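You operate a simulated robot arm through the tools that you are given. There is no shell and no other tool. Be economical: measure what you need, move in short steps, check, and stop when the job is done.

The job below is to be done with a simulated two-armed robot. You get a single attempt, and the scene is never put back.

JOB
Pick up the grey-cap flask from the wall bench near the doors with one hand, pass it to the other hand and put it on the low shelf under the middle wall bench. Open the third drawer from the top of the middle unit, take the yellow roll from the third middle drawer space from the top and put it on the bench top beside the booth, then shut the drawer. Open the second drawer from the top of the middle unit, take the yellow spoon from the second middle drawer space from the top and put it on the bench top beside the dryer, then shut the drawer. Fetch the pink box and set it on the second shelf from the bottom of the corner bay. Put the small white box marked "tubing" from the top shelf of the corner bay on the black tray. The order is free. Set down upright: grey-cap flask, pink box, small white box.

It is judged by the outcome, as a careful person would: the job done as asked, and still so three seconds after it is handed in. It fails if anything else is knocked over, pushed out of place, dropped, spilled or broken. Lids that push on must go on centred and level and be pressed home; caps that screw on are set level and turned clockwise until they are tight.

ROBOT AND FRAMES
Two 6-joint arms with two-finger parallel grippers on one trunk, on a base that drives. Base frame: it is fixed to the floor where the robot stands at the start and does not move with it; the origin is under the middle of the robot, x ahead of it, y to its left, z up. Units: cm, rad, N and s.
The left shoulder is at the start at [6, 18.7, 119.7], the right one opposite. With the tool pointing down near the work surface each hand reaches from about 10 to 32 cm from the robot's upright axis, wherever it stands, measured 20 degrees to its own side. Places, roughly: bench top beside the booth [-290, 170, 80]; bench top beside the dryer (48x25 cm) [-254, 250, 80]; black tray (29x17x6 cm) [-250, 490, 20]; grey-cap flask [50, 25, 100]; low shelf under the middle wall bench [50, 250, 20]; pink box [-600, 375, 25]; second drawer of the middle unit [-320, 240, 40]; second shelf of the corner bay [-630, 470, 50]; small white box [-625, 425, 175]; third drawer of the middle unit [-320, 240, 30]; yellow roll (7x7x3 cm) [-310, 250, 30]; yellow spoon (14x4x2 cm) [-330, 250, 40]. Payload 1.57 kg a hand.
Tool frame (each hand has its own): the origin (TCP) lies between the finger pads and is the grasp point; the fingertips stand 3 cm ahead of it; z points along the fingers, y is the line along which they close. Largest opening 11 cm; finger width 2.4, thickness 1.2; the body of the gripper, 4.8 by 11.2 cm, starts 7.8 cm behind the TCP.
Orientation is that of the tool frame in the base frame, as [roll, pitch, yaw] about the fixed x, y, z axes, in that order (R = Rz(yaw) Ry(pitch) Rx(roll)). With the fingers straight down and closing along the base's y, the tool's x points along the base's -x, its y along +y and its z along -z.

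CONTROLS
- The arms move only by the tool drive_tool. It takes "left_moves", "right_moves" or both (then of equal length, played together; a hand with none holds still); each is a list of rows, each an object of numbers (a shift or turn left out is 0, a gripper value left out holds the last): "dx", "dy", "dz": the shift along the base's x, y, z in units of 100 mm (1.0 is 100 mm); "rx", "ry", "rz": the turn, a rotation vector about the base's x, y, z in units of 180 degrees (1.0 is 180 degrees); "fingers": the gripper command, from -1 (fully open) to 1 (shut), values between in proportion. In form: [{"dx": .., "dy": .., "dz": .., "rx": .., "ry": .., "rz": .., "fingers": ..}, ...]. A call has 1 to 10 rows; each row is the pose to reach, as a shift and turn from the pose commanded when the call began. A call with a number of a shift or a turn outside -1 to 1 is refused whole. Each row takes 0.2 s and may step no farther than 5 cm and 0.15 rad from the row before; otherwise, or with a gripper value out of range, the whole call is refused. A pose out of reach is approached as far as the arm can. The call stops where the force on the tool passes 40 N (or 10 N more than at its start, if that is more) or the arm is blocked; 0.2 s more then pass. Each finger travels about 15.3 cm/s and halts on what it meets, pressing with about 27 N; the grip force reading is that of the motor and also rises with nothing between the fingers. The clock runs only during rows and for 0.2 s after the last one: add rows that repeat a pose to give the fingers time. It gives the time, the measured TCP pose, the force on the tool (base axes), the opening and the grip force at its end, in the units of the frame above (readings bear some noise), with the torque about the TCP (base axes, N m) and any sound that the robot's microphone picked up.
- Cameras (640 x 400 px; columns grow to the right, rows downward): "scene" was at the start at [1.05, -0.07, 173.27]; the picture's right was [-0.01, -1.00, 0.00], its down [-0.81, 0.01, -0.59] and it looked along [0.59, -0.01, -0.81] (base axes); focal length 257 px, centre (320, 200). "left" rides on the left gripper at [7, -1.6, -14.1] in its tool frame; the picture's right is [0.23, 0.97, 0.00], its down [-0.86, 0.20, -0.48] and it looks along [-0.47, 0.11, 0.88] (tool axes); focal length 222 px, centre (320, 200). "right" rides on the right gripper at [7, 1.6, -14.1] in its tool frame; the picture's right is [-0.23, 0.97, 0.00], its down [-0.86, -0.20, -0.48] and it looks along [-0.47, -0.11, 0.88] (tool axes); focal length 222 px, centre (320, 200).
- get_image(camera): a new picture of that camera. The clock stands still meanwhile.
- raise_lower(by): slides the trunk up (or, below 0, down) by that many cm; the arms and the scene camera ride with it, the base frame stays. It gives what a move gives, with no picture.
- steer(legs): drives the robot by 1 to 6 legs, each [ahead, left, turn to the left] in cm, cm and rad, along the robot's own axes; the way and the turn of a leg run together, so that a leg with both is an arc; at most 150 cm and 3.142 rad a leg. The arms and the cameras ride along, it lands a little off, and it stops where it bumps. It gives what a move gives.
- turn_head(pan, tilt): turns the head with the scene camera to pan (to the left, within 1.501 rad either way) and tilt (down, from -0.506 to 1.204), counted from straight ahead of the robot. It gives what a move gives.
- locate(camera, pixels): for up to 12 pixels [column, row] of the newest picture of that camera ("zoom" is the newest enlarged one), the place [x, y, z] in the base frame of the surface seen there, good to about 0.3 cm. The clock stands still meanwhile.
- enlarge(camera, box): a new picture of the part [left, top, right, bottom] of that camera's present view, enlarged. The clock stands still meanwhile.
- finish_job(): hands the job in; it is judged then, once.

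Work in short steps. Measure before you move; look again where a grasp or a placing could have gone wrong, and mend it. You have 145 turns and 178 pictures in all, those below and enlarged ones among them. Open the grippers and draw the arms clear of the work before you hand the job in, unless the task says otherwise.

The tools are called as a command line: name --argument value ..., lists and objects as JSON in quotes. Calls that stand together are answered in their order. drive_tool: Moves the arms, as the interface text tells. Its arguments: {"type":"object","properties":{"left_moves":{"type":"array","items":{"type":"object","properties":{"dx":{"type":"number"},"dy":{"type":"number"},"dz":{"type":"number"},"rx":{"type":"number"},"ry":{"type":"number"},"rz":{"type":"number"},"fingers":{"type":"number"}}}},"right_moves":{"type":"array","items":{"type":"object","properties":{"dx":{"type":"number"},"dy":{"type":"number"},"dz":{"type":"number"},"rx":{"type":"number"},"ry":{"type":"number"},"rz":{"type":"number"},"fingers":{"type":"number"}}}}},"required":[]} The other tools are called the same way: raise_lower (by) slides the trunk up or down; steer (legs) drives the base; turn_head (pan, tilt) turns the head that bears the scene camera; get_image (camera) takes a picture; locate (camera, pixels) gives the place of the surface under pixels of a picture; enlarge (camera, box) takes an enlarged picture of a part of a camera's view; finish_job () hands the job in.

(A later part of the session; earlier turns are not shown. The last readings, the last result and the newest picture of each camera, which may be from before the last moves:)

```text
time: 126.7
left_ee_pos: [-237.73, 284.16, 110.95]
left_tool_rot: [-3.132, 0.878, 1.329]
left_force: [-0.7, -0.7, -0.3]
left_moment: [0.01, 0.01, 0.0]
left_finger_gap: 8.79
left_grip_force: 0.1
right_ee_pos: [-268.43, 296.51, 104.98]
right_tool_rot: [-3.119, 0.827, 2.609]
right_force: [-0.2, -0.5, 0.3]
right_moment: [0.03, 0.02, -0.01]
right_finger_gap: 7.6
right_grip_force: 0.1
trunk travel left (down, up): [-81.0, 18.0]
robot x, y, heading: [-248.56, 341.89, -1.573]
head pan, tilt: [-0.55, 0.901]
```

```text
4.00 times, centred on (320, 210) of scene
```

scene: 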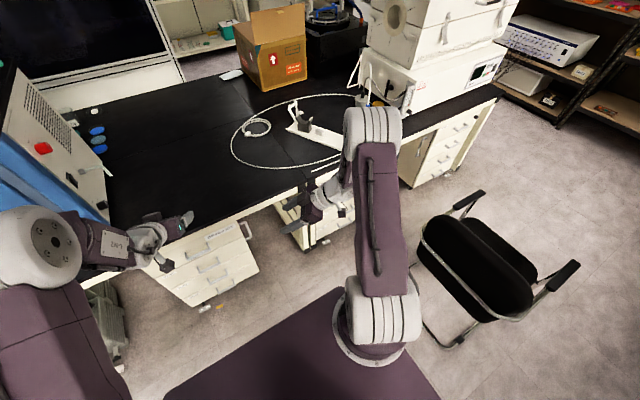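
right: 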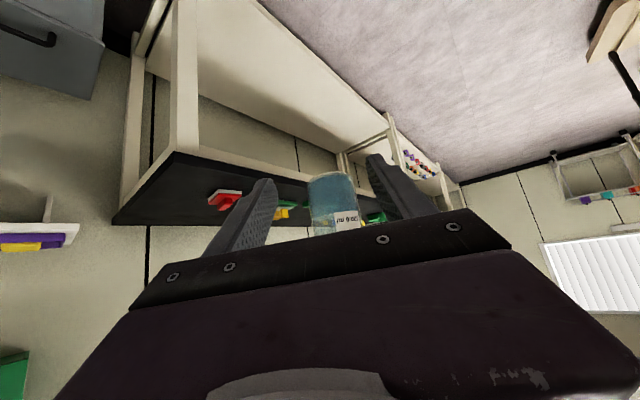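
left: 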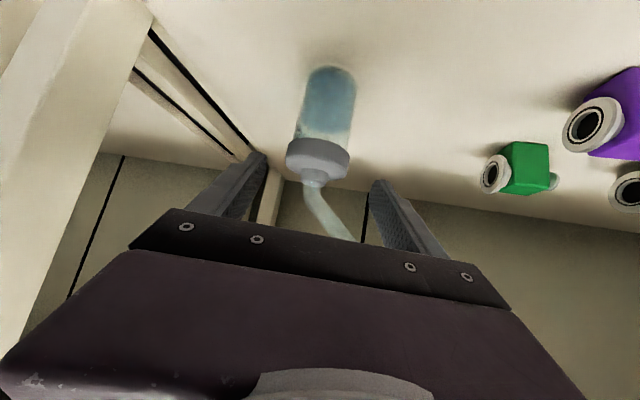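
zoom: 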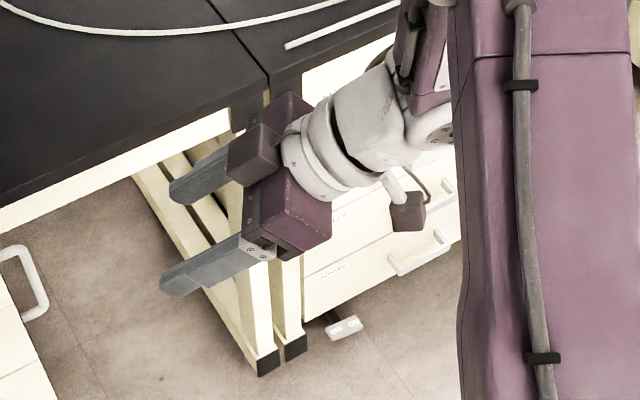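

Middle unit's face is y≈260.7, x≈−294…−335. I turn the right hand fingers-down, closing along y (front-back), for handles and drawer contents.

drive_tool --right_moves '[{"rx": 0.022, "ry": 0.038}, {"rx": 0.045, "ry": 0.076}, {"rx": 0.067, "ry": 0.114}, {"rx": 0.089, "ry": 0.151}, {"rx": 0.112, "ry": 0.189}, {"rx": 0.134, "ry": 0.227}]' --left_moves '[{"rx": 0.046, "ry": -0.011}, {"rx": 0.092, "ry": -0.022}, {"rx": 0.138, "ry": -0.034, "dy": 0.2}, {"rx": 0.184, "ry": -0.045, "dy": 0.5}, {"rx": 0.23, "ry": -0.056, "dy": 0.8}, {"rx": 0.271, "ry": -0.0665, "dy": 1.0}]'

drive_tool --right_moves '[{"rz": 0.045}, {"rz": 0.09}, {"rz": 0.135}, {"rz": 0.17}]'

raise_lower --by -40

turn_head --pan -0.6 --tilt 0.6

get_image --camera "scene"

```text
time: 128.1
left_ee_pos: [-237.45, 294.18, 111.09]
left_tool_rot: [-3.132, -0.003, 1.33]
left_force: [-0.2, 0.1, -0.9]
left_moment: [0.01, -0.01, 0.02]
left_finger_gap: 8.81
left_grip_force: 0.0
left hand out of reach, approached as far as the arm can: row 2, 3
right_ee_pos: [-268.55, 296.93, 104.63]
right_tool_rot: [-3.122, 0.152, 2.608]
right_force: [0.3, 0.2, -0.3]
right_moment: [-0.01, -0.03, -0.02]
right_finger_gap: 7.6
right_grip_force: 0.1
right hand out of reach, approached as far as the arm can: row 5, 6
trunk travel left (down, up): [-81.0, 18.0]
robot x, y, heading: [-248.66, 341.78, -1.572]
head pan, tilt: [-0.55, 0.901]
```

```text
time: 129.1
left_ee_pos: [-237.52, 294.25, 111.22]
left_tool_rot: [-3.128, 0.001, 1.331]
left_force: [-0.6, -0.5, -0.4]
left_moment: [0.04, -0.03, -0.03]
left_finger_gap: 8.8
left_grip_force: 0.0
right_ee_pos: [-268.45, 297.04, 104.38]
right_tool_rot: [-3.117, 0.159, -3.137]
right_force: [-0.6, 0.1, 0.3]
right_moment: [0.01, 0.0, 0.01]
right_finger_gap: 7.57
right_grip_force: 0.0
trunk travel left (down, up): [-81.0, 18.0]
robot x, y, heading: [-248.45, 341.77, -1.574]
head pan, tilt: [-0.55, 0.901]
```

```text
time: 132.9
left_ee_pos: [-237.41, 294.07, 71.12]
left_tool_rot: [-3.129, 0.0, 1.33]
left_force: [-0.3, -0.4, 0.1]
left_moment: [0.0, -0.02, -0.04]
left_finger_gap: 8.79
left_grip_force: 0.0
right_ee_pos: [-268.32, 297.08, 64.39]
right_tool_rot: [-3.116, 0.159, -3.141]
right_force: [0.8, 0.3, 0.0]
right_moment: [-0.01, 0.01, 0.0]
right_finger_gap: 7.59
right_grip_force: 0.1
trunk travel left (down, up): [-41.0, 58.0]
robot x, y, heading: [-248.75, 341.57, -1.574]
head pan, tilt: [-0.55, 0.901]
```

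```text
time: 133.7
left_ee_pos: [-237.41, 294.16, 71.12]
left_tool_rot: [-3.128, 0.002, 1.331]
left_force: [-0.2, -0.5, -0.1]
left_moment: [-0.01, 0.03, -0.01]
left_finger_gap: 8.79
left_grip_force: 0.1
right_ee_pos: [-268.42, 297.05, 64.42]
right_tool_rot: [-3.117, 0.159, -3.14]
right_force: [-0.7, -0.6, 0.4]
right_moment: [0.0, -0.04, 0.01]
right_finger_gap: 7.58
right_grip_force: 0.0
trunk travel left (down, up): [-41.0, 58.0]
robot x, y, heading: [-248.7, 342.06, -1.573]
head pan, tilt: [-0.6, 0.6]
```

```text
113 pictures are left
```

scene: 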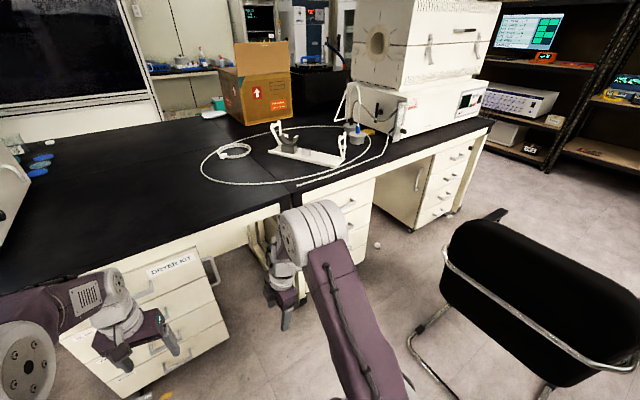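

The middle unit is now partly visible at (350,210). I zoom and locate its handles.

enlarge --camera "scene" --box '[280, 170, 400, 270]'

locate --camera "zoom" --pixels '[[370, 155], [390, 215], [415, 270], [480, 60], [350, 130], [440, 340], [500, 300], [515, 305], [270, 95], [345, 85]]'

```text
4.00 times, centred on (340, 220) of scene
```

zoom: 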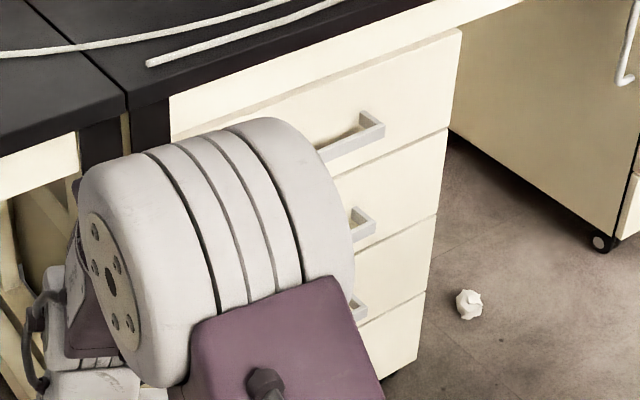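

```text
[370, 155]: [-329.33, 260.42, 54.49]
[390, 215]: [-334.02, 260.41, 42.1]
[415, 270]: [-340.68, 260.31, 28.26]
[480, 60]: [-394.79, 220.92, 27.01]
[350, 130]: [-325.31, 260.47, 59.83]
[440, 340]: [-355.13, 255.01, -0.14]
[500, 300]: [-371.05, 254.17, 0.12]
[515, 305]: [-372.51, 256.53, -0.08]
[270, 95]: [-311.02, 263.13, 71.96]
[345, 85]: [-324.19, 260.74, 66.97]
```

Four drawers: handles at about x −318, z ≈ 60/48/36. I level the right hand's remaining tilt while lowering it 8 cm.

drive_tool --right_moves '[{"dz": -0.4, "fingers": -0.4}, {"dz": -0.8}, {"dz": -0.8, "ry": 0.025}, {"dz": -0.8, "ry": 0.0506}]'

get_image --camera "scene"

```text
time: 134.7
left_ee_pos: [-237.48, 294.23, 71.07]
left_tool_rot: [-3.129, 0.002, 1.331]
left_force: [0.4, -1.2, -0.2]
left_moment: [-0.04, 0.02, -0.03]
left_finger_gap: 8.77
left_grip_force: 0.0
right_ee_pos: [-268.39, 297.84, 56.07]
right_tool_rot: [-3.109, 0.093, -3.14]
right_force: [-0.4, -0.1, -0.4]
right_moment: [-0.01, 0.02, 0.0]
right_finger_gap: 7.71
right_grip_force: 0.1
right hand out of reach, approached as far as the arm can: row 3, 4
trunk travel left (down, up): [-41.0, 58.0]
robot x, y, heading: [-248.46, 341.7, -1.572]
head pan, tilt: [-0.6, 0.6]
```

```text
111 pictures are left
```

scene: 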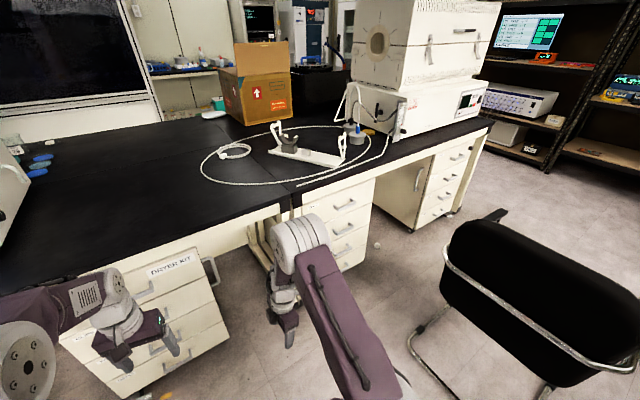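

I test whether reaching further out lets the hand become vertical.

drive_tool --right_moves '[{"dy": -0.4}, {"dy": -0.6, "dz": -0.3}, {"dy": -0.6, "dz": -0.3, "ry": 0.0296, "rx": -0.01}]'

```text
time: 135.5
left_ee_pos: [-237.41, 294.27, 71.11]
left_tool_rot: [-3.128, 0.001, 1.331]
left_force: [-0.3, 0.2, -0.6]
left_moment: [0.0, 0.04, 0.01]
left_finger_gap: 8.79
left_grip_force: 0.0
right_ee_pos: [-268.79, 295.24, 51.67]
right_tool_rot: [-3.039, 0.059, -3.134]
right_force: [0.1, 0.0, 0.4]
right_moment: [0.0, 0.01, -0.01]
right_finger_gap: 7.71
right_grip_force: 0.0
right hand out of reach, approached as far as the arm can: row 1, 2, 3
trunk travel left (down, up): [-41.0, 58.0]
robot x, y, heading: [-248.52, 341.71, -1.577]
head pan, tilt: [-0.6, 0.6]
```

Straight down is at its outer limit here. For the handles I instead turn the hand horizontal with fingers closing vertically (rx −90°), moving outward as it turns.

drive_tool --right_moves '[{"rx": -0.047}, {"rx": -0.094}, {"rx": -0.141, "dy": -0.1}, {"rx": -0.188, "dy": -0.2}, {"rx": -0.235, "dy": -0.3}, {"rx": -0.282, "dy": -0.4}, {"rx": -0.329, "dy": -0.5}, {"rx": -0.376, "dy": -0.7}, {"rx": -0.423, "dy": -0.9}, {"rx": -0.469, "dy": -1.0}]'

get_image --camera "right"

get_image --camera "scene"

```text
time: 137.7
left_ee_pos: [-237.46, 294.13, 71.03]
left_tool_rot: [-3.128, 0.001, 1.331]
left_force: [-0.1, -0.1, -0.1]
left_moment: [0.0, 0.03, 0.01]
left_finger_gap: 8.79
left_grip_force: 0.1
right_ee_pos: [-270.16, 275.26, 46.11]
right_tool_rot: [-1.668, 0.003, -3.082]
right_force: [-0.5, -0.6, 0.1]
right_moment: [0.0, 0.01, 0.02]
right_finger_gap: 7.71
right_grip_force: 0.0
right hand out of reach, approached as far as the arm can: row 1, 2, 3, 5, 6, 7, 8, 9, 10
trunk travel left (down, up): [-41.0, 58.0]
robot x, y, heading: [-248.71, 341.8, -1.568]
head pan, tilt: [-0.6, 0.6]
```

```text
110 pictures are left
```

right: 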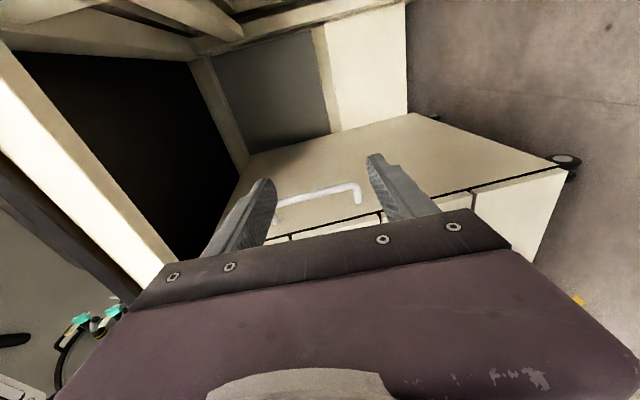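

```text
109 pictures are left
```

scene: 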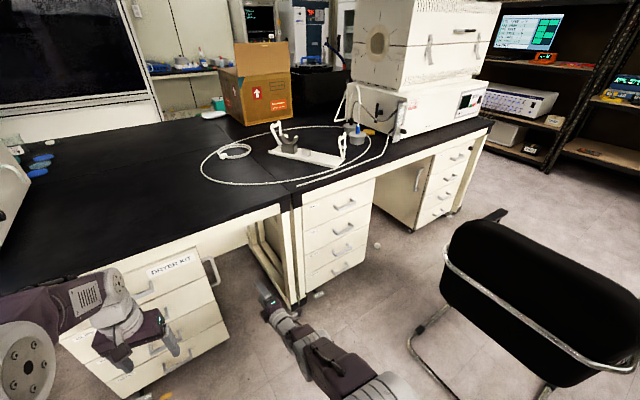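

The hand is horizontal and the middle unit is clear in view at (335,230). I zoom in on its handles.

enlarge --camera "scene" --box '[280, 170, 400, 300]'

locate --camera "scene" --pixels '[[345, 205], [344, 228], [342, 250], [341, 269], [310, 215], [368, 195], [333, 232], [355, 224], [332, 254], [352, 247]]'

```text
3.08 times, centred on (340, 235) of scene
```

zoom: 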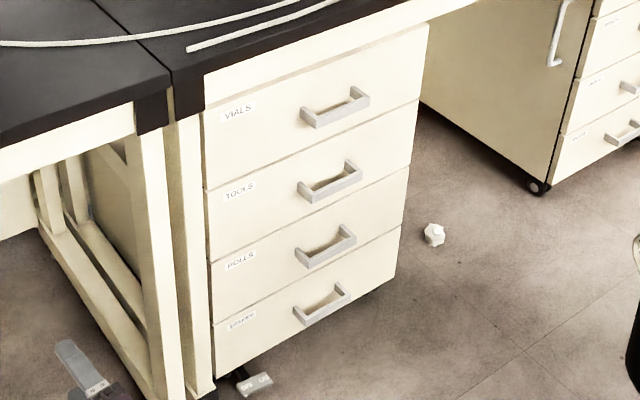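

```text
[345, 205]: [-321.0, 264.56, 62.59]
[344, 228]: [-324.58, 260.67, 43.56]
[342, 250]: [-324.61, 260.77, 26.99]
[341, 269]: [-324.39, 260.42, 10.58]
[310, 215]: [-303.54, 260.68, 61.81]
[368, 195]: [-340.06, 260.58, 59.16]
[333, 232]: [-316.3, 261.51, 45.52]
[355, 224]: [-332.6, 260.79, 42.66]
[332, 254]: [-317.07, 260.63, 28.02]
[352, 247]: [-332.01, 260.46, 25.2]
```

Labels read VIALS, TOOLS, ROLLS, SPARES. I locate the bars of the TOOLS and ROLLS handles exactly.

locate --camera "zoom" --pixels '[[310, 196], [333, 186], [356, 175], [308, 262], [325, 254], [350, 240], [325, 247], [325, 261], [335, 238], [355, 225], [212, 262], [210, 330]]'

```text
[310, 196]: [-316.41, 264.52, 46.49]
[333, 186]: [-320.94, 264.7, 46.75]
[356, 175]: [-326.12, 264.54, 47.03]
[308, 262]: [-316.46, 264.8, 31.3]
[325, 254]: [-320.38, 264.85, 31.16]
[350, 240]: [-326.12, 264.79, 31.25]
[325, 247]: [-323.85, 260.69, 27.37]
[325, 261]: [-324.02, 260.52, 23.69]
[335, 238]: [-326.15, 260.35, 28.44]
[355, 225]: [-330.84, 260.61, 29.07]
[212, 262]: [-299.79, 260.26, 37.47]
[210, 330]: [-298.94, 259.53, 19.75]
```

ROLLS bar: x −316…−326, front y 264.8, z 31.2; TOOLS bar: z 46.9. I lower the trunk 15 cm, shift the base 33 cm toward the unit (staying clear of the chair), and narrow the fingers.

raise_lower --by -15

steer --legs '[[0, -33, 0]]'

drive_tool --right_moves '[{"dx": -0.3, "fingers": 0.18}, {"dx": -0.6}, {"dx": -0.9}, {"dx": -1.0}]'

get_image --camera "right"

get_image --camera "scene"

```text
time: 139.5
left_ee_pos: [-237.44, 294.07, 56.07]
left_tool_rot: [-3.13, 0.001, 1.33]
left_force: [0.4, 0.4, -0.1]
left_moment: [-0.01, 0.0, 0.0]
left_finger_gap: 8.82
left_grip_force: 0.1
right_ee_pos: [-270.24, 275.2, 31.16]
right_tool_rot: [-1.671, 0.004, -3.082]
right_force: [-0.1, -0.3, -0.4]
right_moment: [0.01, -0.03, -0.02]
right_finger_gap: 7.68
right_grip_force: 0.1
trunk travel left (down, up): [-26.0, 73.0]
robot x, y, heading: [-248.74, 341.59, -1.571]
head pan, tilt: [-0.6, 0.6]
```

```text
time: 141.7
left_ee_pos: [-270.76, 294.26, 55.93]
left_tool_rot: [-3.129, 0.001, 1.32]
left_force: [0.2, -0.9, -0.6]
left_moment: [-0.03, 0.02, 0.0]
left_finger_gap: 8.81
left_grip_force: 0.1
right_ee_pos: [-303.51, 275.67, 31.15]
right_tool_rot: [-1.668, 0.005, -3.09]
right_force: [-0.4, -0.8, 0.1]
right_moment: [0.03, 0.03, 0.02]
right_finger_gap: 7.69
right_grip_force: 0.1
trunk travel left (down, up): [-26.0, 73.0]
robot x, y, heading: [-281.66, 341.79, -1.581]
head pan, tilt: [-0.6, 0.6]
```

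```text
time: 142.7
left_ee_pos: [-270.67, 294.33, 56.06]
left_tool_rot: [-3.129, 0.002, 1.32]
left_force: [-0.5, 1.6, -1.0]
left_moment: [-0.01, 0.0, -0.01]
left_finger_gap: 8.8
left_grip_force: 0.0
right_ee_pos: [-313.58, 276.71, 32.48]
right_tool_rot: [-1.668, 0.005, -3.091]
right_force: [0.4, 0.2, 0.3]
right_moment: [-0.01, -0.03, 0.01]
right_finger_gap: 4.51
right_grip_force: 0.1
right hand out of reach, approached as far as the arm can: row 2, 3, 4
trunk travel left (down, up): [-26.0, 73.0]
robot x, y, heading: [-281.33, 341.88, -1.583]
head pan, tilt: [-0.6, 0.6]
```

```text
107 pictures are left
```

right: 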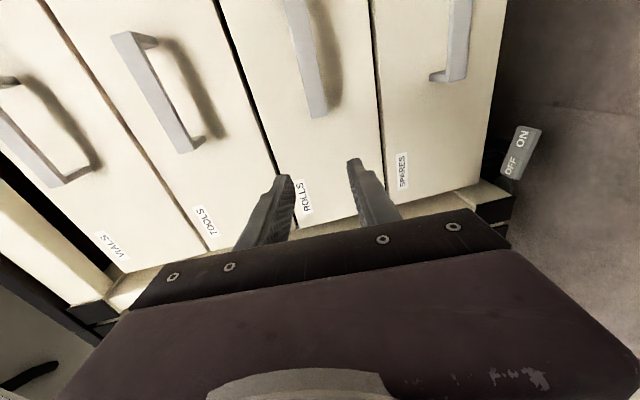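

```text
106 pictures are left
```

scene: 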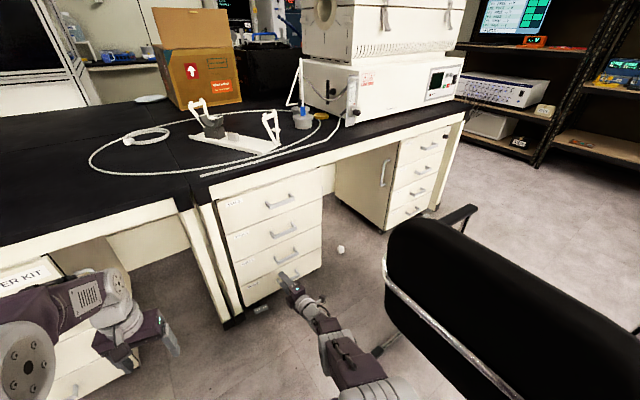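

I check the right arm's clearance from the chair before moving in.

locate --camera "scene" --pixels '[[345, 345], [400, 390], [380, 385], [388, 290], [376, 352], [405, 345], [350, 385]]'

locate --camera "right" --pixels '[[313, 100], [310, 60], [305, 20], [320, 112], [160, 90], [190, 145]]'

```text
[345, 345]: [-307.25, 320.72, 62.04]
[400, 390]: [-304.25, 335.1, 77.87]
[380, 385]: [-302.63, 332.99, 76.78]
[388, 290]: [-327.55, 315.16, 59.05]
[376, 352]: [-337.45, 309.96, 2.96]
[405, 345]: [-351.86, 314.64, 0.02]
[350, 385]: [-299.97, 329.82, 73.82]
```

```text
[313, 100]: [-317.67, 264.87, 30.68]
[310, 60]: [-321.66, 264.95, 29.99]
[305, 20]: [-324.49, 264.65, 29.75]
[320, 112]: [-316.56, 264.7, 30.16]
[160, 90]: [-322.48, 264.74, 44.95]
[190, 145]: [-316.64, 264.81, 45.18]
```

Clearance is fine. I drive ahead 10 and right 5.5, then check alignment.

steer --legs '[[9, -5.5, 0.01]]'

get_image --camera "right"

```text
time: 143.9
left_ee_pos: [-275.55, 285.51, 56.01]
left_tool_rot: [-3.127, 0.002, 1.33]
left_force: [0.0, -0.6, 0.4]
left_moment: [0.01, 0.0, 0.03]
left_finger_gap: 8.8
left_grip_force: 0.2
right_ee_pos: [-318.0, 267.53, 32.04]
right_tool_rot: [-1.673, 0.004, -3.08]
right_force: [1.2, -0.5, 0.6]
right_moment: [-0.01, 0.0, -0.04]
right_finger_gap: 4.5
right_grip_force: 0.1
trunk travel left (down, up): [-26.0, 73.0]
robot x, y, heading: [-286.71, 332.79, -1.577]
head pan, tilt: [-0.6, 0.6]
stopped in leg 1: the force on the tool passed its limit at 67 N (the readings are from after the stop); the commanded pose is now the measured one
```

```text
105 pictures are left
```

right: 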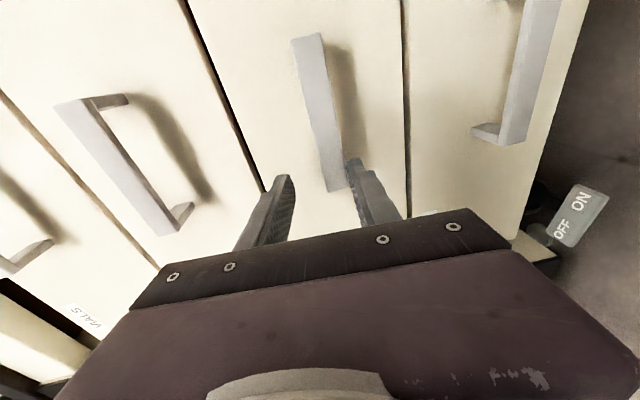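

The lower finger touched the bar's end: the hand is ~1.7 cm too high. I back off, lower, shift right, and re-advance.

steer --legs '[[-3, -2.5, 0]]'

raise_lower --by -1.7

get_image --camera "right"

```text
time: 144.8
left_ee_pos: [-278.06, 288.54, 56.09]
left_tool_rot: [-3.129, 0.002, 1.329]
left_force: [1.1, -0.4, -0.1]
left_moment: [0.02, 0.01, -0.01]
left_finger_gap: 8.81
left_grip_force: 0.0
right_ee_pos: [-320.53, 270.7, 32.12]
right_tool_rot: [-1.673, 0.004, -3.081]
right_force: [-0.2, -1.0, -0.8]
right_moment: [0.01, -0.01, -0.01]
right_finger_gap: 4.51
right_grip_force: 0.1
trunk travel left (down, up): [-26.0, 73.0]
robot x, y, heading: [-289.58, 335.96, -1.571]
head pan, tilt: [-0.6, 0.6]
```

```text
time: 145.4
left_ee_pos: [-278.05, 288.38, 54.31]
left_tool_rot: [-3.127, 0.001, 1.329]
left_force: [0.0, 1.1, 0.0]
left_moment: [-0.02, 0.0, -0.01]
left_finger_gap: 8.79
left_grip_force: 0.1
right_ee_pos: [-320.48, 270.69, 30.34]
right_tool_rot: [-1.672, 0.006, -3.081]
right_force: [0.1, 0.7, -0.7]
right_moment: [0.04, -0.02, 0.0]
right_finger_gap: 4.55
right_grip_force: 0.1
trunk travel left (down, up): [-24.3, 74.7]
robot x, y, heading: [-289.11, 336.26, -1.572]
head pan, tilt: [-0.6, 0.6]
```

```text
104 pictures are left
```

right: 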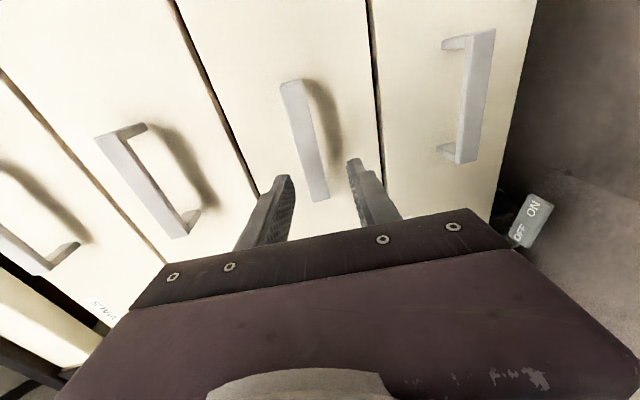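

The bar now lies between the fingers. I advance 5.2 cm with the base and close.

steer --legs '[[5.2, 0, 0]]'

drive_tool --right_moves '[{"fingers": 0.5}, {"fingers": 1}, {"fingers": 1}]'

get_image --camera "right"

```text
time: 146.4
left_ee_pos: [-278.06, 283.3, 54.29]
left_tool_rot: [-3.129, 0.001, 1.329]
left_force: [-0.2, -0.2, 0.1]
left_moment: [0.02, 0.02, 0.05]
left_finger_gap: 8.8
left_grip_force: 0.1
right_ee_pos: [-320.54, 265.44, 30.18]
right_tool_rot: [-1.674, 0.007, -3.08]
right_force: [1.0, 0.4, -0.7]
right_moment: [0.0, 0.03, 0.0]
right_finger_gap: 4.53
right_grip_force: 0.0
trunk travel left (down, up): [-24.3, 74.7]
robot x, y, heading: [-289.01, 330.15, -1.579]
head pan, tilt: [-0.6, 0.6]
```

```text
time: 147.2
left_ee_pos: [-278.1, 283.22, 54.41]
left_tool_rot: [-3.128, 0.001, 1.33]
left_force: [0.7, -0.2, -0.2]
left_moment: [-0.01, 0.01, 0.03]
left_finger_gap: 8.81
left_grip_force: 0.0
right_ee_pos: [-320.63, 265.31, 30.52]
right_tool_rot: [-1.671, 0.006, -3.08]
right_force: [-1.0, -2.7, 8.4]
right_moment: [-0.34, -0.69, 0.17]
right_finger_gap: 2.04
right_grip_force: 34.2
trunk travel left (down, up): [-24.3, 74.7]
robot x, y, heading: [-289.11, 330.65, -1.573]
head pan, tilt: [-0.6, 0.6]
```

```text
103 pictures are left
```

right: 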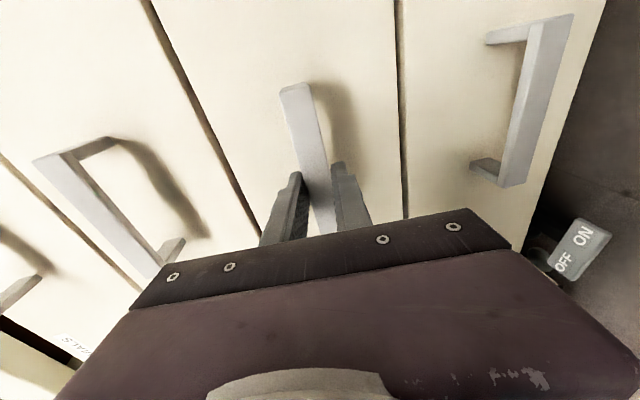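

Handle gripped (gap 2.0). I pull the drawer by backing up 28 cm.

steer --legs '[[-28, 0, 0]]'

get_image --camera "scene"

get_image --camera "right"

```text
time: 149.1
left_ee_pos: [-278.09, 311.42, 54.36]
left_tool_rot: [-3.128, 0.005, 1.328]
left_force: [-0.1, -0.1, 0.2]
left_moment: [0.03, 0.0, -0.01]
left_finger_gap: 8.82
left_grip_force: 0.1
right_ee_pos: [-320.67, 293.6, 30.56]
right_tool_rot: [-1.671, 0.006, -3.084]
right_force: [4.6, -1.1, 14.6]
right_moment: [-0.38, -0.89, 0.1]
right_finger_gap: 2.03
right_grip_force: 33.8
trunk travel left (down, up): [-24.3, 74.7]
robot x, y, heading: [-289.32, 358.78, -1.576]
head pan, tilt: [-0.6, 0.6]
```

```text
102 pictures are left
```

scene: 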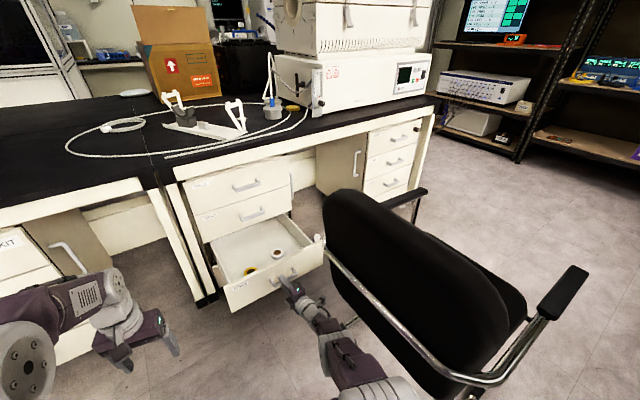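

```text
101 pictures are left
```

right: 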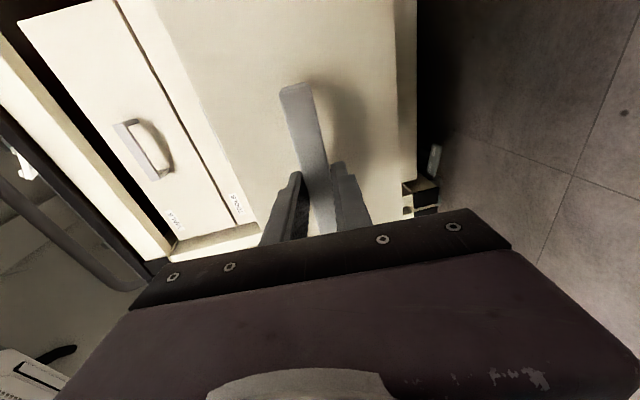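

The drawer is open with a yellow item at (250,270) and a white roll. I zoom in.

enlarge --camera "scene" --box '[190, 180, 350, 320]'

locate --camera "zoom" --pixels '[[240, 352], [255, 350], [225, 358], [345, 285], [235, 335], [130, 360], [500, 250], [140, 395], [520, 320], [300, 310], [245, 362]]'

```text
2.86 times, centred on (270, 250) of scene
```

zoom: 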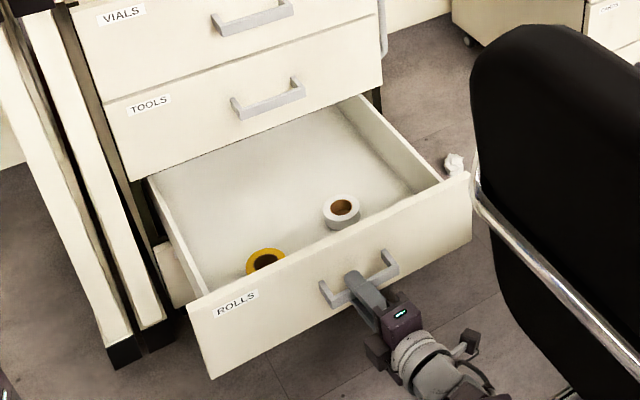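

```text
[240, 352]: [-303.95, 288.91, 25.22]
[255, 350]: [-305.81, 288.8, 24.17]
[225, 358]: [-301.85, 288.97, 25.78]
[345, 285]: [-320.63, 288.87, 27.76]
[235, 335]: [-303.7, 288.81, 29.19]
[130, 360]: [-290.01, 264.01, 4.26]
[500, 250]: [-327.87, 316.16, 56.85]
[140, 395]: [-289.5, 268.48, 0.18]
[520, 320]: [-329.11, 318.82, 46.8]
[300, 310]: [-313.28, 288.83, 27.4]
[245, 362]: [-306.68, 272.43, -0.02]
```

I misread pixels; I locate the roll at zoom (265,260) and the drawer edges.

locate --camera "zoom" --pixels '[[250, 260], [268, 250], [282, 256], [253, 268], [340, 200], [340, 225], [190, 300], [440, 185], [300, 255], [270, 190], [160, 190], [388, 180]]'

```text
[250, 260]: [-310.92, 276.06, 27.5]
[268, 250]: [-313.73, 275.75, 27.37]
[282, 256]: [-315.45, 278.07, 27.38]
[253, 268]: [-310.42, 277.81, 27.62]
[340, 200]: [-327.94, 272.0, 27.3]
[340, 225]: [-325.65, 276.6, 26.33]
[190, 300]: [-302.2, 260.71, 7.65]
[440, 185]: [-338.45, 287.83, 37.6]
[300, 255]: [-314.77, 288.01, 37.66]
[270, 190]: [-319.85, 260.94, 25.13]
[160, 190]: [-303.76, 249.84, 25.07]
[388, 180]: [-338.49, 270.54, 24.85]
```

Roll: centre ≈ [−313, 279], z 25–27.5; front panel inner y≈287.5, top 37.7. I release the handle, back off, raise, and turn the hand back to the standard roll.

drive_tool --right_moves '[{"fingers": 0.5}, {"fingers": 0.18}, {"fingers": 0.18}]'

steer --legs '[[-9, 4, 0]]'

raise_lower --by 30

drive_tool --right_moves '[{"ry": -0.047, "dx": 0.1}, {"ry": -0.094, "dx": 0.2}, {"ry": -0.141, "dx": 0.3}, {"ry": -0.188, "dx": 0.4}, {"ry": -0.235, "dx": 0.5}, {"ry": -0.282, "dx": 0.6}, {"ry": -0.329, "dx": 0.7}, {"ry": -0.376, "dx": 0.8}, {"ry": -0.423, "dx": 0.9}, {"ry": -0.47, "dx": 1.0}]'

get_image --camera "scene"

```text
time: 149.9
left_ee_pos: [-278.02, 311.2, 54.43]
left_tool_rot: [-3.127, 0.001, 1.326]
left_force: [0.4, 0.6, -0.8]
left_moment: [0.02, 0.02, 0.01]
left_finger_gap: 8.8
left_grip_force: 0.1
right_ee_pos: [-320.54, 293.62, 30.43]
right_tool_rot: [-1.673, 0.006, -3.083]
right_force: [-0.3, 0.3, 0.0]
right_moment: [0.02, 0.01, -0.03]
right_finger_gap: 4.49
right_grip_force: 0.0
trunk travel left (down, up): [-24.3, 74.7]
robot x, y, heading: [-289.15, 358.87, -1.572]
head pan, tilt: [-0.6, 0.6]
```

```text
time: 151.1
left_ee_pos: [-274.04, 320.49, 54.35]
left_tool_rot: [-3.127, 0.002, 1.328]
left_force: [-0.2, 0.9, 0.3]
left_moment: [-0.01, 0.01, -0.01]
left_finger_gap: 8.8
left_grip_force: 0.0
right_ee_pos: [-316.54, 302.87, 30.41]
right_tool_rot: [-1.673, 0.006, -3.081]
right_force: [0.5, -0.4, 0.3]
right_moment: [0.03, -0.01, 0.0]
right_finger_gap: 4.5
right_grip_force: 0.2
trunk travel left (down, up): [-24.3, 74.7]
robot x, y, heading: [-285.04, 368.36, -1.574]
head pan, tilt: [-0.6, 0.6]
```

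```text
time: 154.1
left_ee_pos: [-274.04, 320.52, 84.4]
left_tool_rot: [-3.127, 0.002, 1.328]
left_force: [0.1, 0.1, 0.2]
left_moment: [-0.02, -0.01, 0.03]
left_finger_gap: 8.84
left_grip_force: 0.2
right_ee_pos: [-316.54, 302.75, 60.39]
right_tool_rot: [-1.673, 0.007, -3.08]
right_force: [0.9, 0.7, 0.0]
right_moment: [-0.01, 0.01, -0.12]
right_finger_gap: 4.52
right_grip_force: 0.0
trunk travel left (down, up): [-54.3, 44.7]
robot x, y, heading: [-285.11, 368.22, -1.572]
head pan, tilt: [-0.6, 0.6]
```

```text
time: 156.3
left_ee_pos: [-273.95, 320.65, 84.25]
left_tool_rot: [-3.129, 0.002, 1.329]
left_force: [-0.1, 0.1, 0.1]
left_moment: [-0.01, 0.02, 0.02]
left_finger_gap: 8.78
left_grip_force: 0.0
right_ee_pos: [-306.18, 304.6, 60.11]
right_tool_rot: [-1.318, 1.483, -2.782]
right_force: [0.1, 0.1, 0.4]
right_moment: [0.0, 0.0, 0.01]
right_finger_gap: 4.53
right_grip_force: 0.0
right hand out of reach, approached as far as the arm can: row 5, 6, 7, 8, 9, 10
trunk travel left (down, up): [-54.3, 44.7]
robot x, y, heading: [-285.43, 367.92, -1.573]
head pan, tilt: [-0.6, 0.6]
```

```text
99 pictures are left
```

scene: 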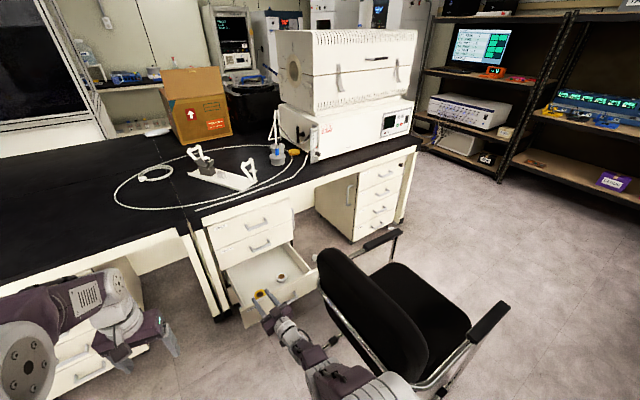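

Now I tilt the hand down about 65° toward vertical while drawing it in 8 cm.

drive_tool --right_moves '[{"rx": 0.045, "dy": 0.1, "fingers": -0.8}, {"rx": 0.09, "dy": 0.2}, {"rx": 0.135, "dy": 0.3}, {"rx": 0.18, "dy": 0.4}, {"rx": 0.225, "dy": 0.5}, {"rx": 0.27, "dy": 0.6}, {"rx": 0.315, "dy": 0.7}, {"rx": 0.36, "dy": 0.8}]'

get_image --camera "right"

```text
time: 158.3
left_ee_pos: [-274.13, 320.62, 84.32]
left_tool_rot: [-3.127, 0.002, 1.33]
left_force: [-0.2, 0.1, 1.0]
left_moment: [-0.02, -0.03, -0.01]
left_finger_gap: 8.8
left_grip_force: 0.1
right_ee_pos: [-304.8, 317.91, 39.25]
right_tool_rot: [3.09, 0.536, 1.672]
right_force: [0.9, -0.7, 0.9]
right_moment: [0.05, -0.02, 0.0]
right_finger_gap: 9.93
right_grip_force: 0.0
right hand out of reach, approached as far as the arm can: row 1, 2, 3, 4, 5, 6, 7
trunk travel left (down, up): [-54.3, 44.7]
robot x, y, heading: [-285.19, 368.2, -1.571]
head pan, tilt: [-0.6, 0.6]
stopped in row 8 (right hand): the arm was blocked; the commanded pose is now the measured one
```

```text
98 pictures are left
```

right: 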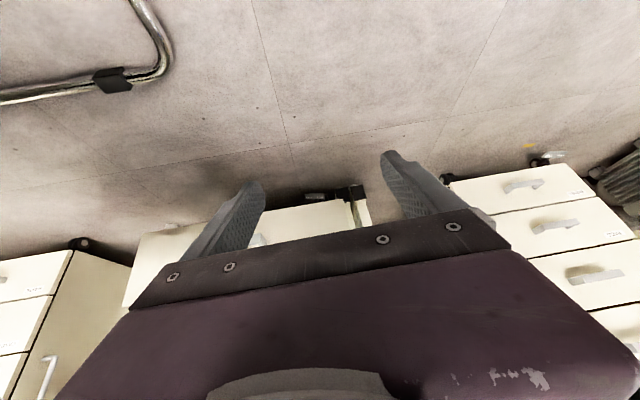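

The hand is tilted 31°; for the drawer I need it vertical. I raise it relative to the shoulder and level it.

drive_tool --right_moves '[{"dz": 0.4}, {"dz": 0.8, "dx": -0.1}, {"dz": 1.0, "dx": -0.2}, {"dz": 1.0, "dx": -0.2}]'

drive_tool --right_moves '[{"dz": 0.4}, {"dz": 0.8, "rx": 0.042, "ry": 0.004}, {"dz": 1.0, "rx": 0.085, "ry": 0.008}, {"dz": 1.0, "rx": 0.127, "ry": 0.013}, {"dz": 1.0, "rx": 0.17, "ry": 0.017}]'

get_image --camera "scene"

```text
time: 159.3
left_ee_pos: [-274.1, 320.57, 84.37]
left_tool_rot: [-3.128, 0.0, 1.329]
left_force: [0.0, 1.0, -0.1]
left_moment: [0.01, 0.03, -0.02]
left_finger_gap: 8.79
left_grip_force: 0.2
right_ee_pos: [-306.86, 317.8, 49.48]
right_tool_rot: [3.091, 0.536, 1.676]
right_force: [0.8, 0.4, 0.4]
right_moment: [0.0, 0.01, 0.0]
right_finger_gap: 9.9
right_grip_force: 0.2
trunk travel left (down, up): [-54.3, 44.7]
robot x, y, heading: [-284.97, 368.33, -1.573]
head pan, tilt: [-0.6, 0.6]
```

```text
time: 160.5
left_ee_pos: [-274.05, 320.53, 84.38]
left_tool_rot: [-3.126, 0.001, 1.328]
left_force: [0.7, 0.8, 0.7]
left_moment: [0.04, 0.03, -0.03]
left_finger_gap: 8.79
left_grip_force: 0.1
right_ee_pos: [-304.48, 318.54, 59.13]
right_tool_rot: [2.986, 0.186, 1.679]
right_force: [0.6, 0.4, 0.5]
right_moment: [0.0, 0.01, -0.02]
right_finger_gap: 9.91
right_grip_force: 0.0
right hand out of reach, approached as far as the arm can: row 3, 4, 5
trunk travel left (down, up): [-54.3, 44.7]
robot x, y, heading: [-285.23, 368.33, -1.571]
head pan, tilt: [-0.6, 0.6]
```

```text
97 pictures are left
```

scene: 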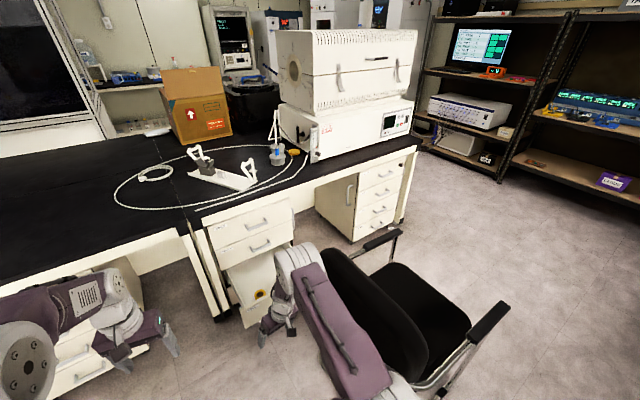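

I pull the hand in 6 cm and finish levelling it.

drive_tool --right_moves '[{"dy": 0.3, "dx": 0.2}, {"dy": 0.6, "dx": 0.4}, {"dy": 0.6, "dx": 0.4, "rx": 0.027, "ry": 0.028, "rz": -0.018}, {"dy": 0.6, "dx": 0.4, "rx": 0.0535, "ry": 0.0557, "rz": -0.035}, {"dy": 0.6, "dx": 0.4, "rx": 0.0535, "ry": 0.0557, "rz": -0.035}]'

```text
time: 161.7
left_ee_pos: [-274.03, 320.55, 84.34]
left_tool_rot: [-3.128, 0.002, 1.327]
left_force: [0.1, 1.0, -0.1]
left_moment: [0.02, 0.0, 0.02]
left_finger_gap: 8.82
left_grip_force: 0.1
right_ee_pos: [-298.61, 326.81, 58.8]
right_tool_rot: [3.089, 0.028, 1.598]
right_force: [-0.2, -0.1, -0.2]
right_moment: [-0.01, 0.01, 0.02]
right_finger_gap: 9.94
right_grip_force: 0.0
right hand out of reach, approached as far as the arm can: row 3, 4, 5
trunk travel left (down, up): [-54.3, 44.7]
robot x, y, heading: [-285.75, 368.2, -1.572]
head pan, tilt: [-0.6, 0.6]
```

The hand is vertical now. I raise it 20 cm relative to the shoulder (gives more reach) and extend forward a little.

drive_tool --right_moves '[{"dz": 0.4, "rz": -0.008}, {"dz": 0.8, "rz": -0.008, "ry": 0.016}, {"dz": 1.0, "rz": -0.008, "ry": 0.016, "rx": 0.009}]'

drive_tool --right_moves '[{"dz": 0.4, "dx": -0.1, "dy": -0.1}, {"dz": 0.8, "dx": -0.2, "dy": -0.3}, {"dz": 1.0, "dx": -0.3, "dy": -0.5}]'

get_image --camera "scene"

```text
time: 162.5
left_ee_pos: [-274.02, 320.53, 84.38]
left_tool_rot: [-3.127, 0.002, 1.329]
left_force: [-0.1, -0.5, -0.7]
left_moment: [0.01, 0.03, -0.01]
left_finger_gap: 8.8
left_grip_force: 0.0
right_ee_pos: [-297.89, 329.47, 67.53]
right_tool_rot: [3.093, 0.013, 1.576]
right_force: [0.4, 0.0, -0.2]
right_moment: [-0.01, -0.01, -0.02]
right_finger_gap: 9.89
right_grip_force: 0.2
right hand out of reach, approached as far as the arm can: row 2, 3
trunk travel left (down, up): [-54.3, 44.7]
robot x, y, heading: [-285.18, 368.3, -1.573]
head pan, tilt: [-0.6, 0.6]
```

```text
time: 163.3
left_ee_pos: [-274.09, 320.57, 84.33]
left_tool_rot: [-3.128, 0.0, 1.328]
left_force: [0.0, 0.4, -0.9]
left_moment: [0.0, -0.01, -0.02]
left_finger_gap: 8.8
left_grip_force: 0.2
right_ee_pos: [-297.13, 326.25, 74.91]
right_tool_rot: [3.026, 0.035, 1.558]
right_force: [-0.7, -0.9, 0.0]
right_moment: [-0.02, -0.03, 0.0]
right_finger_gap: 9.91
right_grip_force: 0.2
right hand out of reach, approached as far as the arm can: row 1, 2, 3
trunk travel left (down, up): [-54.3, 44.7]
robot x, y, heading: [-285.16, 368.16, -1.566]
head pan, tilt: [-0.6, 0.6]
```

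```text
96 pictures are left
```

scene: 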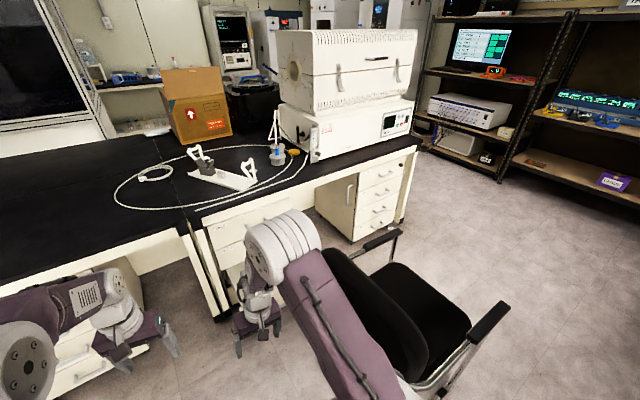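

I check the base's footprint relative to the chair and drawer by looking down.

turn_head --pan -0.5 --tilt 1.2

get_image --camera "scene"

locate --camera "scene" --pixels '[[320, 300], [260, 300], [200, 300], [400, 350], [440, 390], [320, 330], [250, 280], [200, 250]]'

```text
time: 164.3
left_ee_pos: [-274.16, 320.69, 84.35]
left_tool_rot: [-3.127, 0.001, 1.327]
left_force: [0.1, -0.1, 0.2]
left_moment: [-0.02, 0.01, 0.01]
left_finger_gap: 8.8
left_grip_force: 0.0
right_ee_pos: [-297.16, 326.25, 74.85]
right_tool_rot: [3.029, 0.035, 1.559]
right_force: [0.3, 0.7, 1.7]
right_moment: [0.04, -0.01, -0.01]
right_finger_gap: 9.91
right_grip_force: 0.0
trunk travel left (down, up): [-54.3, 44.7]
robot x, y, heading: [-285.38, 368.42, -1.575]
head pan, tilt: [-0.499, 1.201]
```

```text
95 pictures are left
```

scene: 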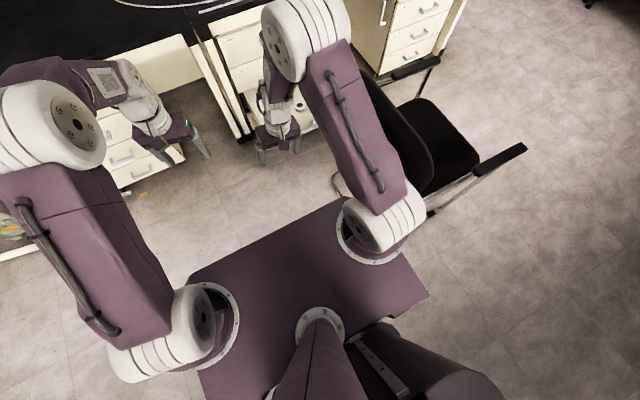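

```text
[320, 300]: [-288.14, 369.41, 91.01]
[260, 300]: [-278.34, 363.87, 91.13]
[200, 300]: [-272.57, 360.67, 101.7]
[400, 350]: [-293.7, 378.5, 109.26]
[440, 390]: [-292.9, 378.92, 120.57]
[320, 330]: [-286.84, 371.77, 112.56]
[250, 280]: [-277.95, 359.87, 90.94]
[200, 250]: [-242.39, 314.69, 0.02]
```

I measure the shoulder plate's extents, since it will be low next to the drawer and chair.

locate --camera "scene" --pixels '[[192, 276], [336, 202], [425, 295], [424, 210], [372, 262], [345, 205], [330, 60], [400, 180], [430, 160]]'

```text
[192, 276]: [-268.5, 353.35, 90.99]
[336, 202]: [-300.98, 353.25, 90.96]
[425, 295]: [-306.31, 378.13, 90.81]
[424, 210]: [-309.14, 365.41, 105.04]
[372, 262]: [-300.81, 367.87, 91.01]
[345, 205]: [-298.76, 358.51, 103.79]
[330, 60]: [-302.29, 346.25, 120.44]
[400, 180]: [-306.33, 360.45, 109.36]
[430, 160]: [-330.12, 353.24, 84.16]
```

Robot half-width is ~24 cm, so there is room. I tuck the left hand outward, then drive to stand beside the chair with the right hand above the roll.

drive_tool --left_moves '[{"dx": 0.35, "dy": 0.1, "dz": 0.2}, {"dx": 0.7, "dy": 0.3, "dz": 0.4}, {"dx": 1.0, "dy": 0.5, "dz": 0.6}]'

steer --legs '[[30, -8, 0], [19, -0.5, -0.15]]'

turn_head --pan -0.4 --tilt 1.0

get_image --camera "scene"

get_image --camera "right"

```text
time: 165.1
left_ee_pos: [-264.1, 325.7, 90.22]
left_tool_rot: [-3.128, 0.004, 1.328]
left_force: [-0.3, 0.3, 0.0]
left_moment: [-0.03, -0.05, -0.01]
left_finger_gap: 8.76
left_grip_force: 0.1
right_ee_pos: [-297.1, 326.26, 75.03]
right_tool_rot: [3.029, 0.035, 1.559]
right_force: [-0.3, -0.2, -0.2]
right_moment: [-0.04, -0.03, -0.02]
right_finger_gap: 9.92
right_grip_force: 0.0
trunk travel left (down, up): [-54.3, 44.7]
robot x, y, heading: [-285.5, 368.13, -1.573]
head pan, tilt: [-0.499, 1.201]
```

```text
time: 168.3
left_ee_pos: [-280.68, 274.04, 90.11]
left_tool_rot: [-3.128, 0.001, 1.179]
left_force: [0.2, -0.2, -0.6]
left_moment: [0.0, 0.0, -0.02]
left_finger_gap: 8.79
left_grip_force: 0.1
right_ee_pos: [-313.39, 279.61, 74.81]
right_tool_rot: [3.028, 0.032, 1.412]
right_force: [0.3, -0.1, 0.2]
right_moment: [0.01, 0.01, -0.01]
right_finger_gap: 9.9
right_grip_force: 0.0
trunk travel left (down, up): [-54.3, 44.7]
robot x, y, heading: [-295.47, 319.06, -1.722]
head pan, tilt: [-0.499, 1.201]
```

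```text
time: 169.1
left_ee_pos: [-280.74, 274.17, 90.06]
left_tool_rot: [-3.128, 0.001, 1.18]
left_force: [-0.1, -0.7, 0.4]
left_moment: [0.0, 0.0, 0.02]
left_finger_gap: 8.79
left_grip_force: 0.1
right_ee_pos: [-313.41, 279.6, 74.99]
right_tool_rot: [3.028, 0.035, 1.41]
right_force: [0.7, 0.5, -0.8]
right_moment: [0.01, -0.02, 0.0]
right_finger_gap: 9.91
right_grip_force: 0.3
trunk travel left (down, up): [-54.3, 44.7]
robot x, y, heading: [-295.27, 319.52, -1.721]
head pan, tilt: [-0.4, 1.0]
```

```text
94 pictures are left
```

scene: 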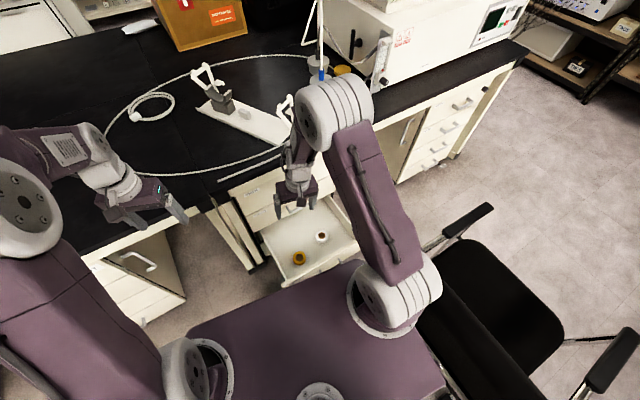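

```text
93 pictures are left
```

right: 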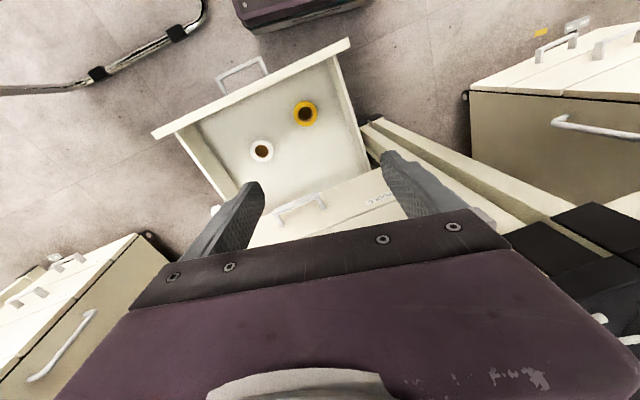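

Clear view: yellow roll at (305,113). I locate it and the drawer's rim.

locate --camera "right" --pixels '[[294, 113], [317, 113], [305, 102], [305, 123], [325, 65], [240, 80], [262, 14], [300, 24], [245, 62], [285, 160]]'

enlarge --camera "right" --box '[220, 60, 380, 180]'

```text
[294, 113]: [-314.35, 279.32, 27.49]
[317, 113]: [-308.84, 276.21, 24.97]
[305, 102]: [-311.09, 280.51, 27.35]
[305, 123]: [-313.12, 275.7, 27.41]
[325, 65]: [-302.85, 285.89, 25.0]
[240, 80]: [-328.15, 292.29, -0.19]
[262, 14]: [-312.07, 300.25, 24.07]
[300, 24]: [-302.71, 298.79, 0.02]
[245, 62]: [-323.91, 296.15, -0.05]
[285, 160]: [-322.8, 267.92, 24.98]
```

```text
3.33 times, centred on (300, 120) of right
```

zoom: 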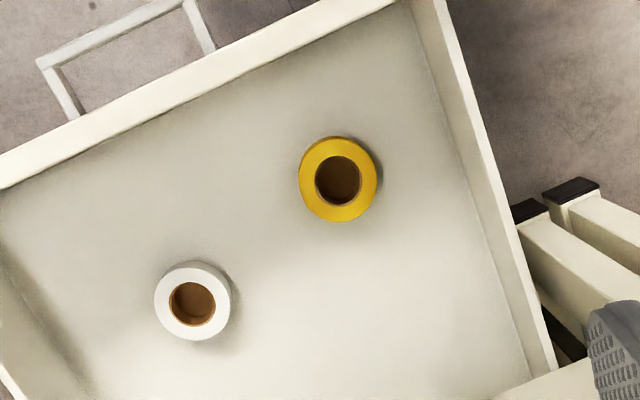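

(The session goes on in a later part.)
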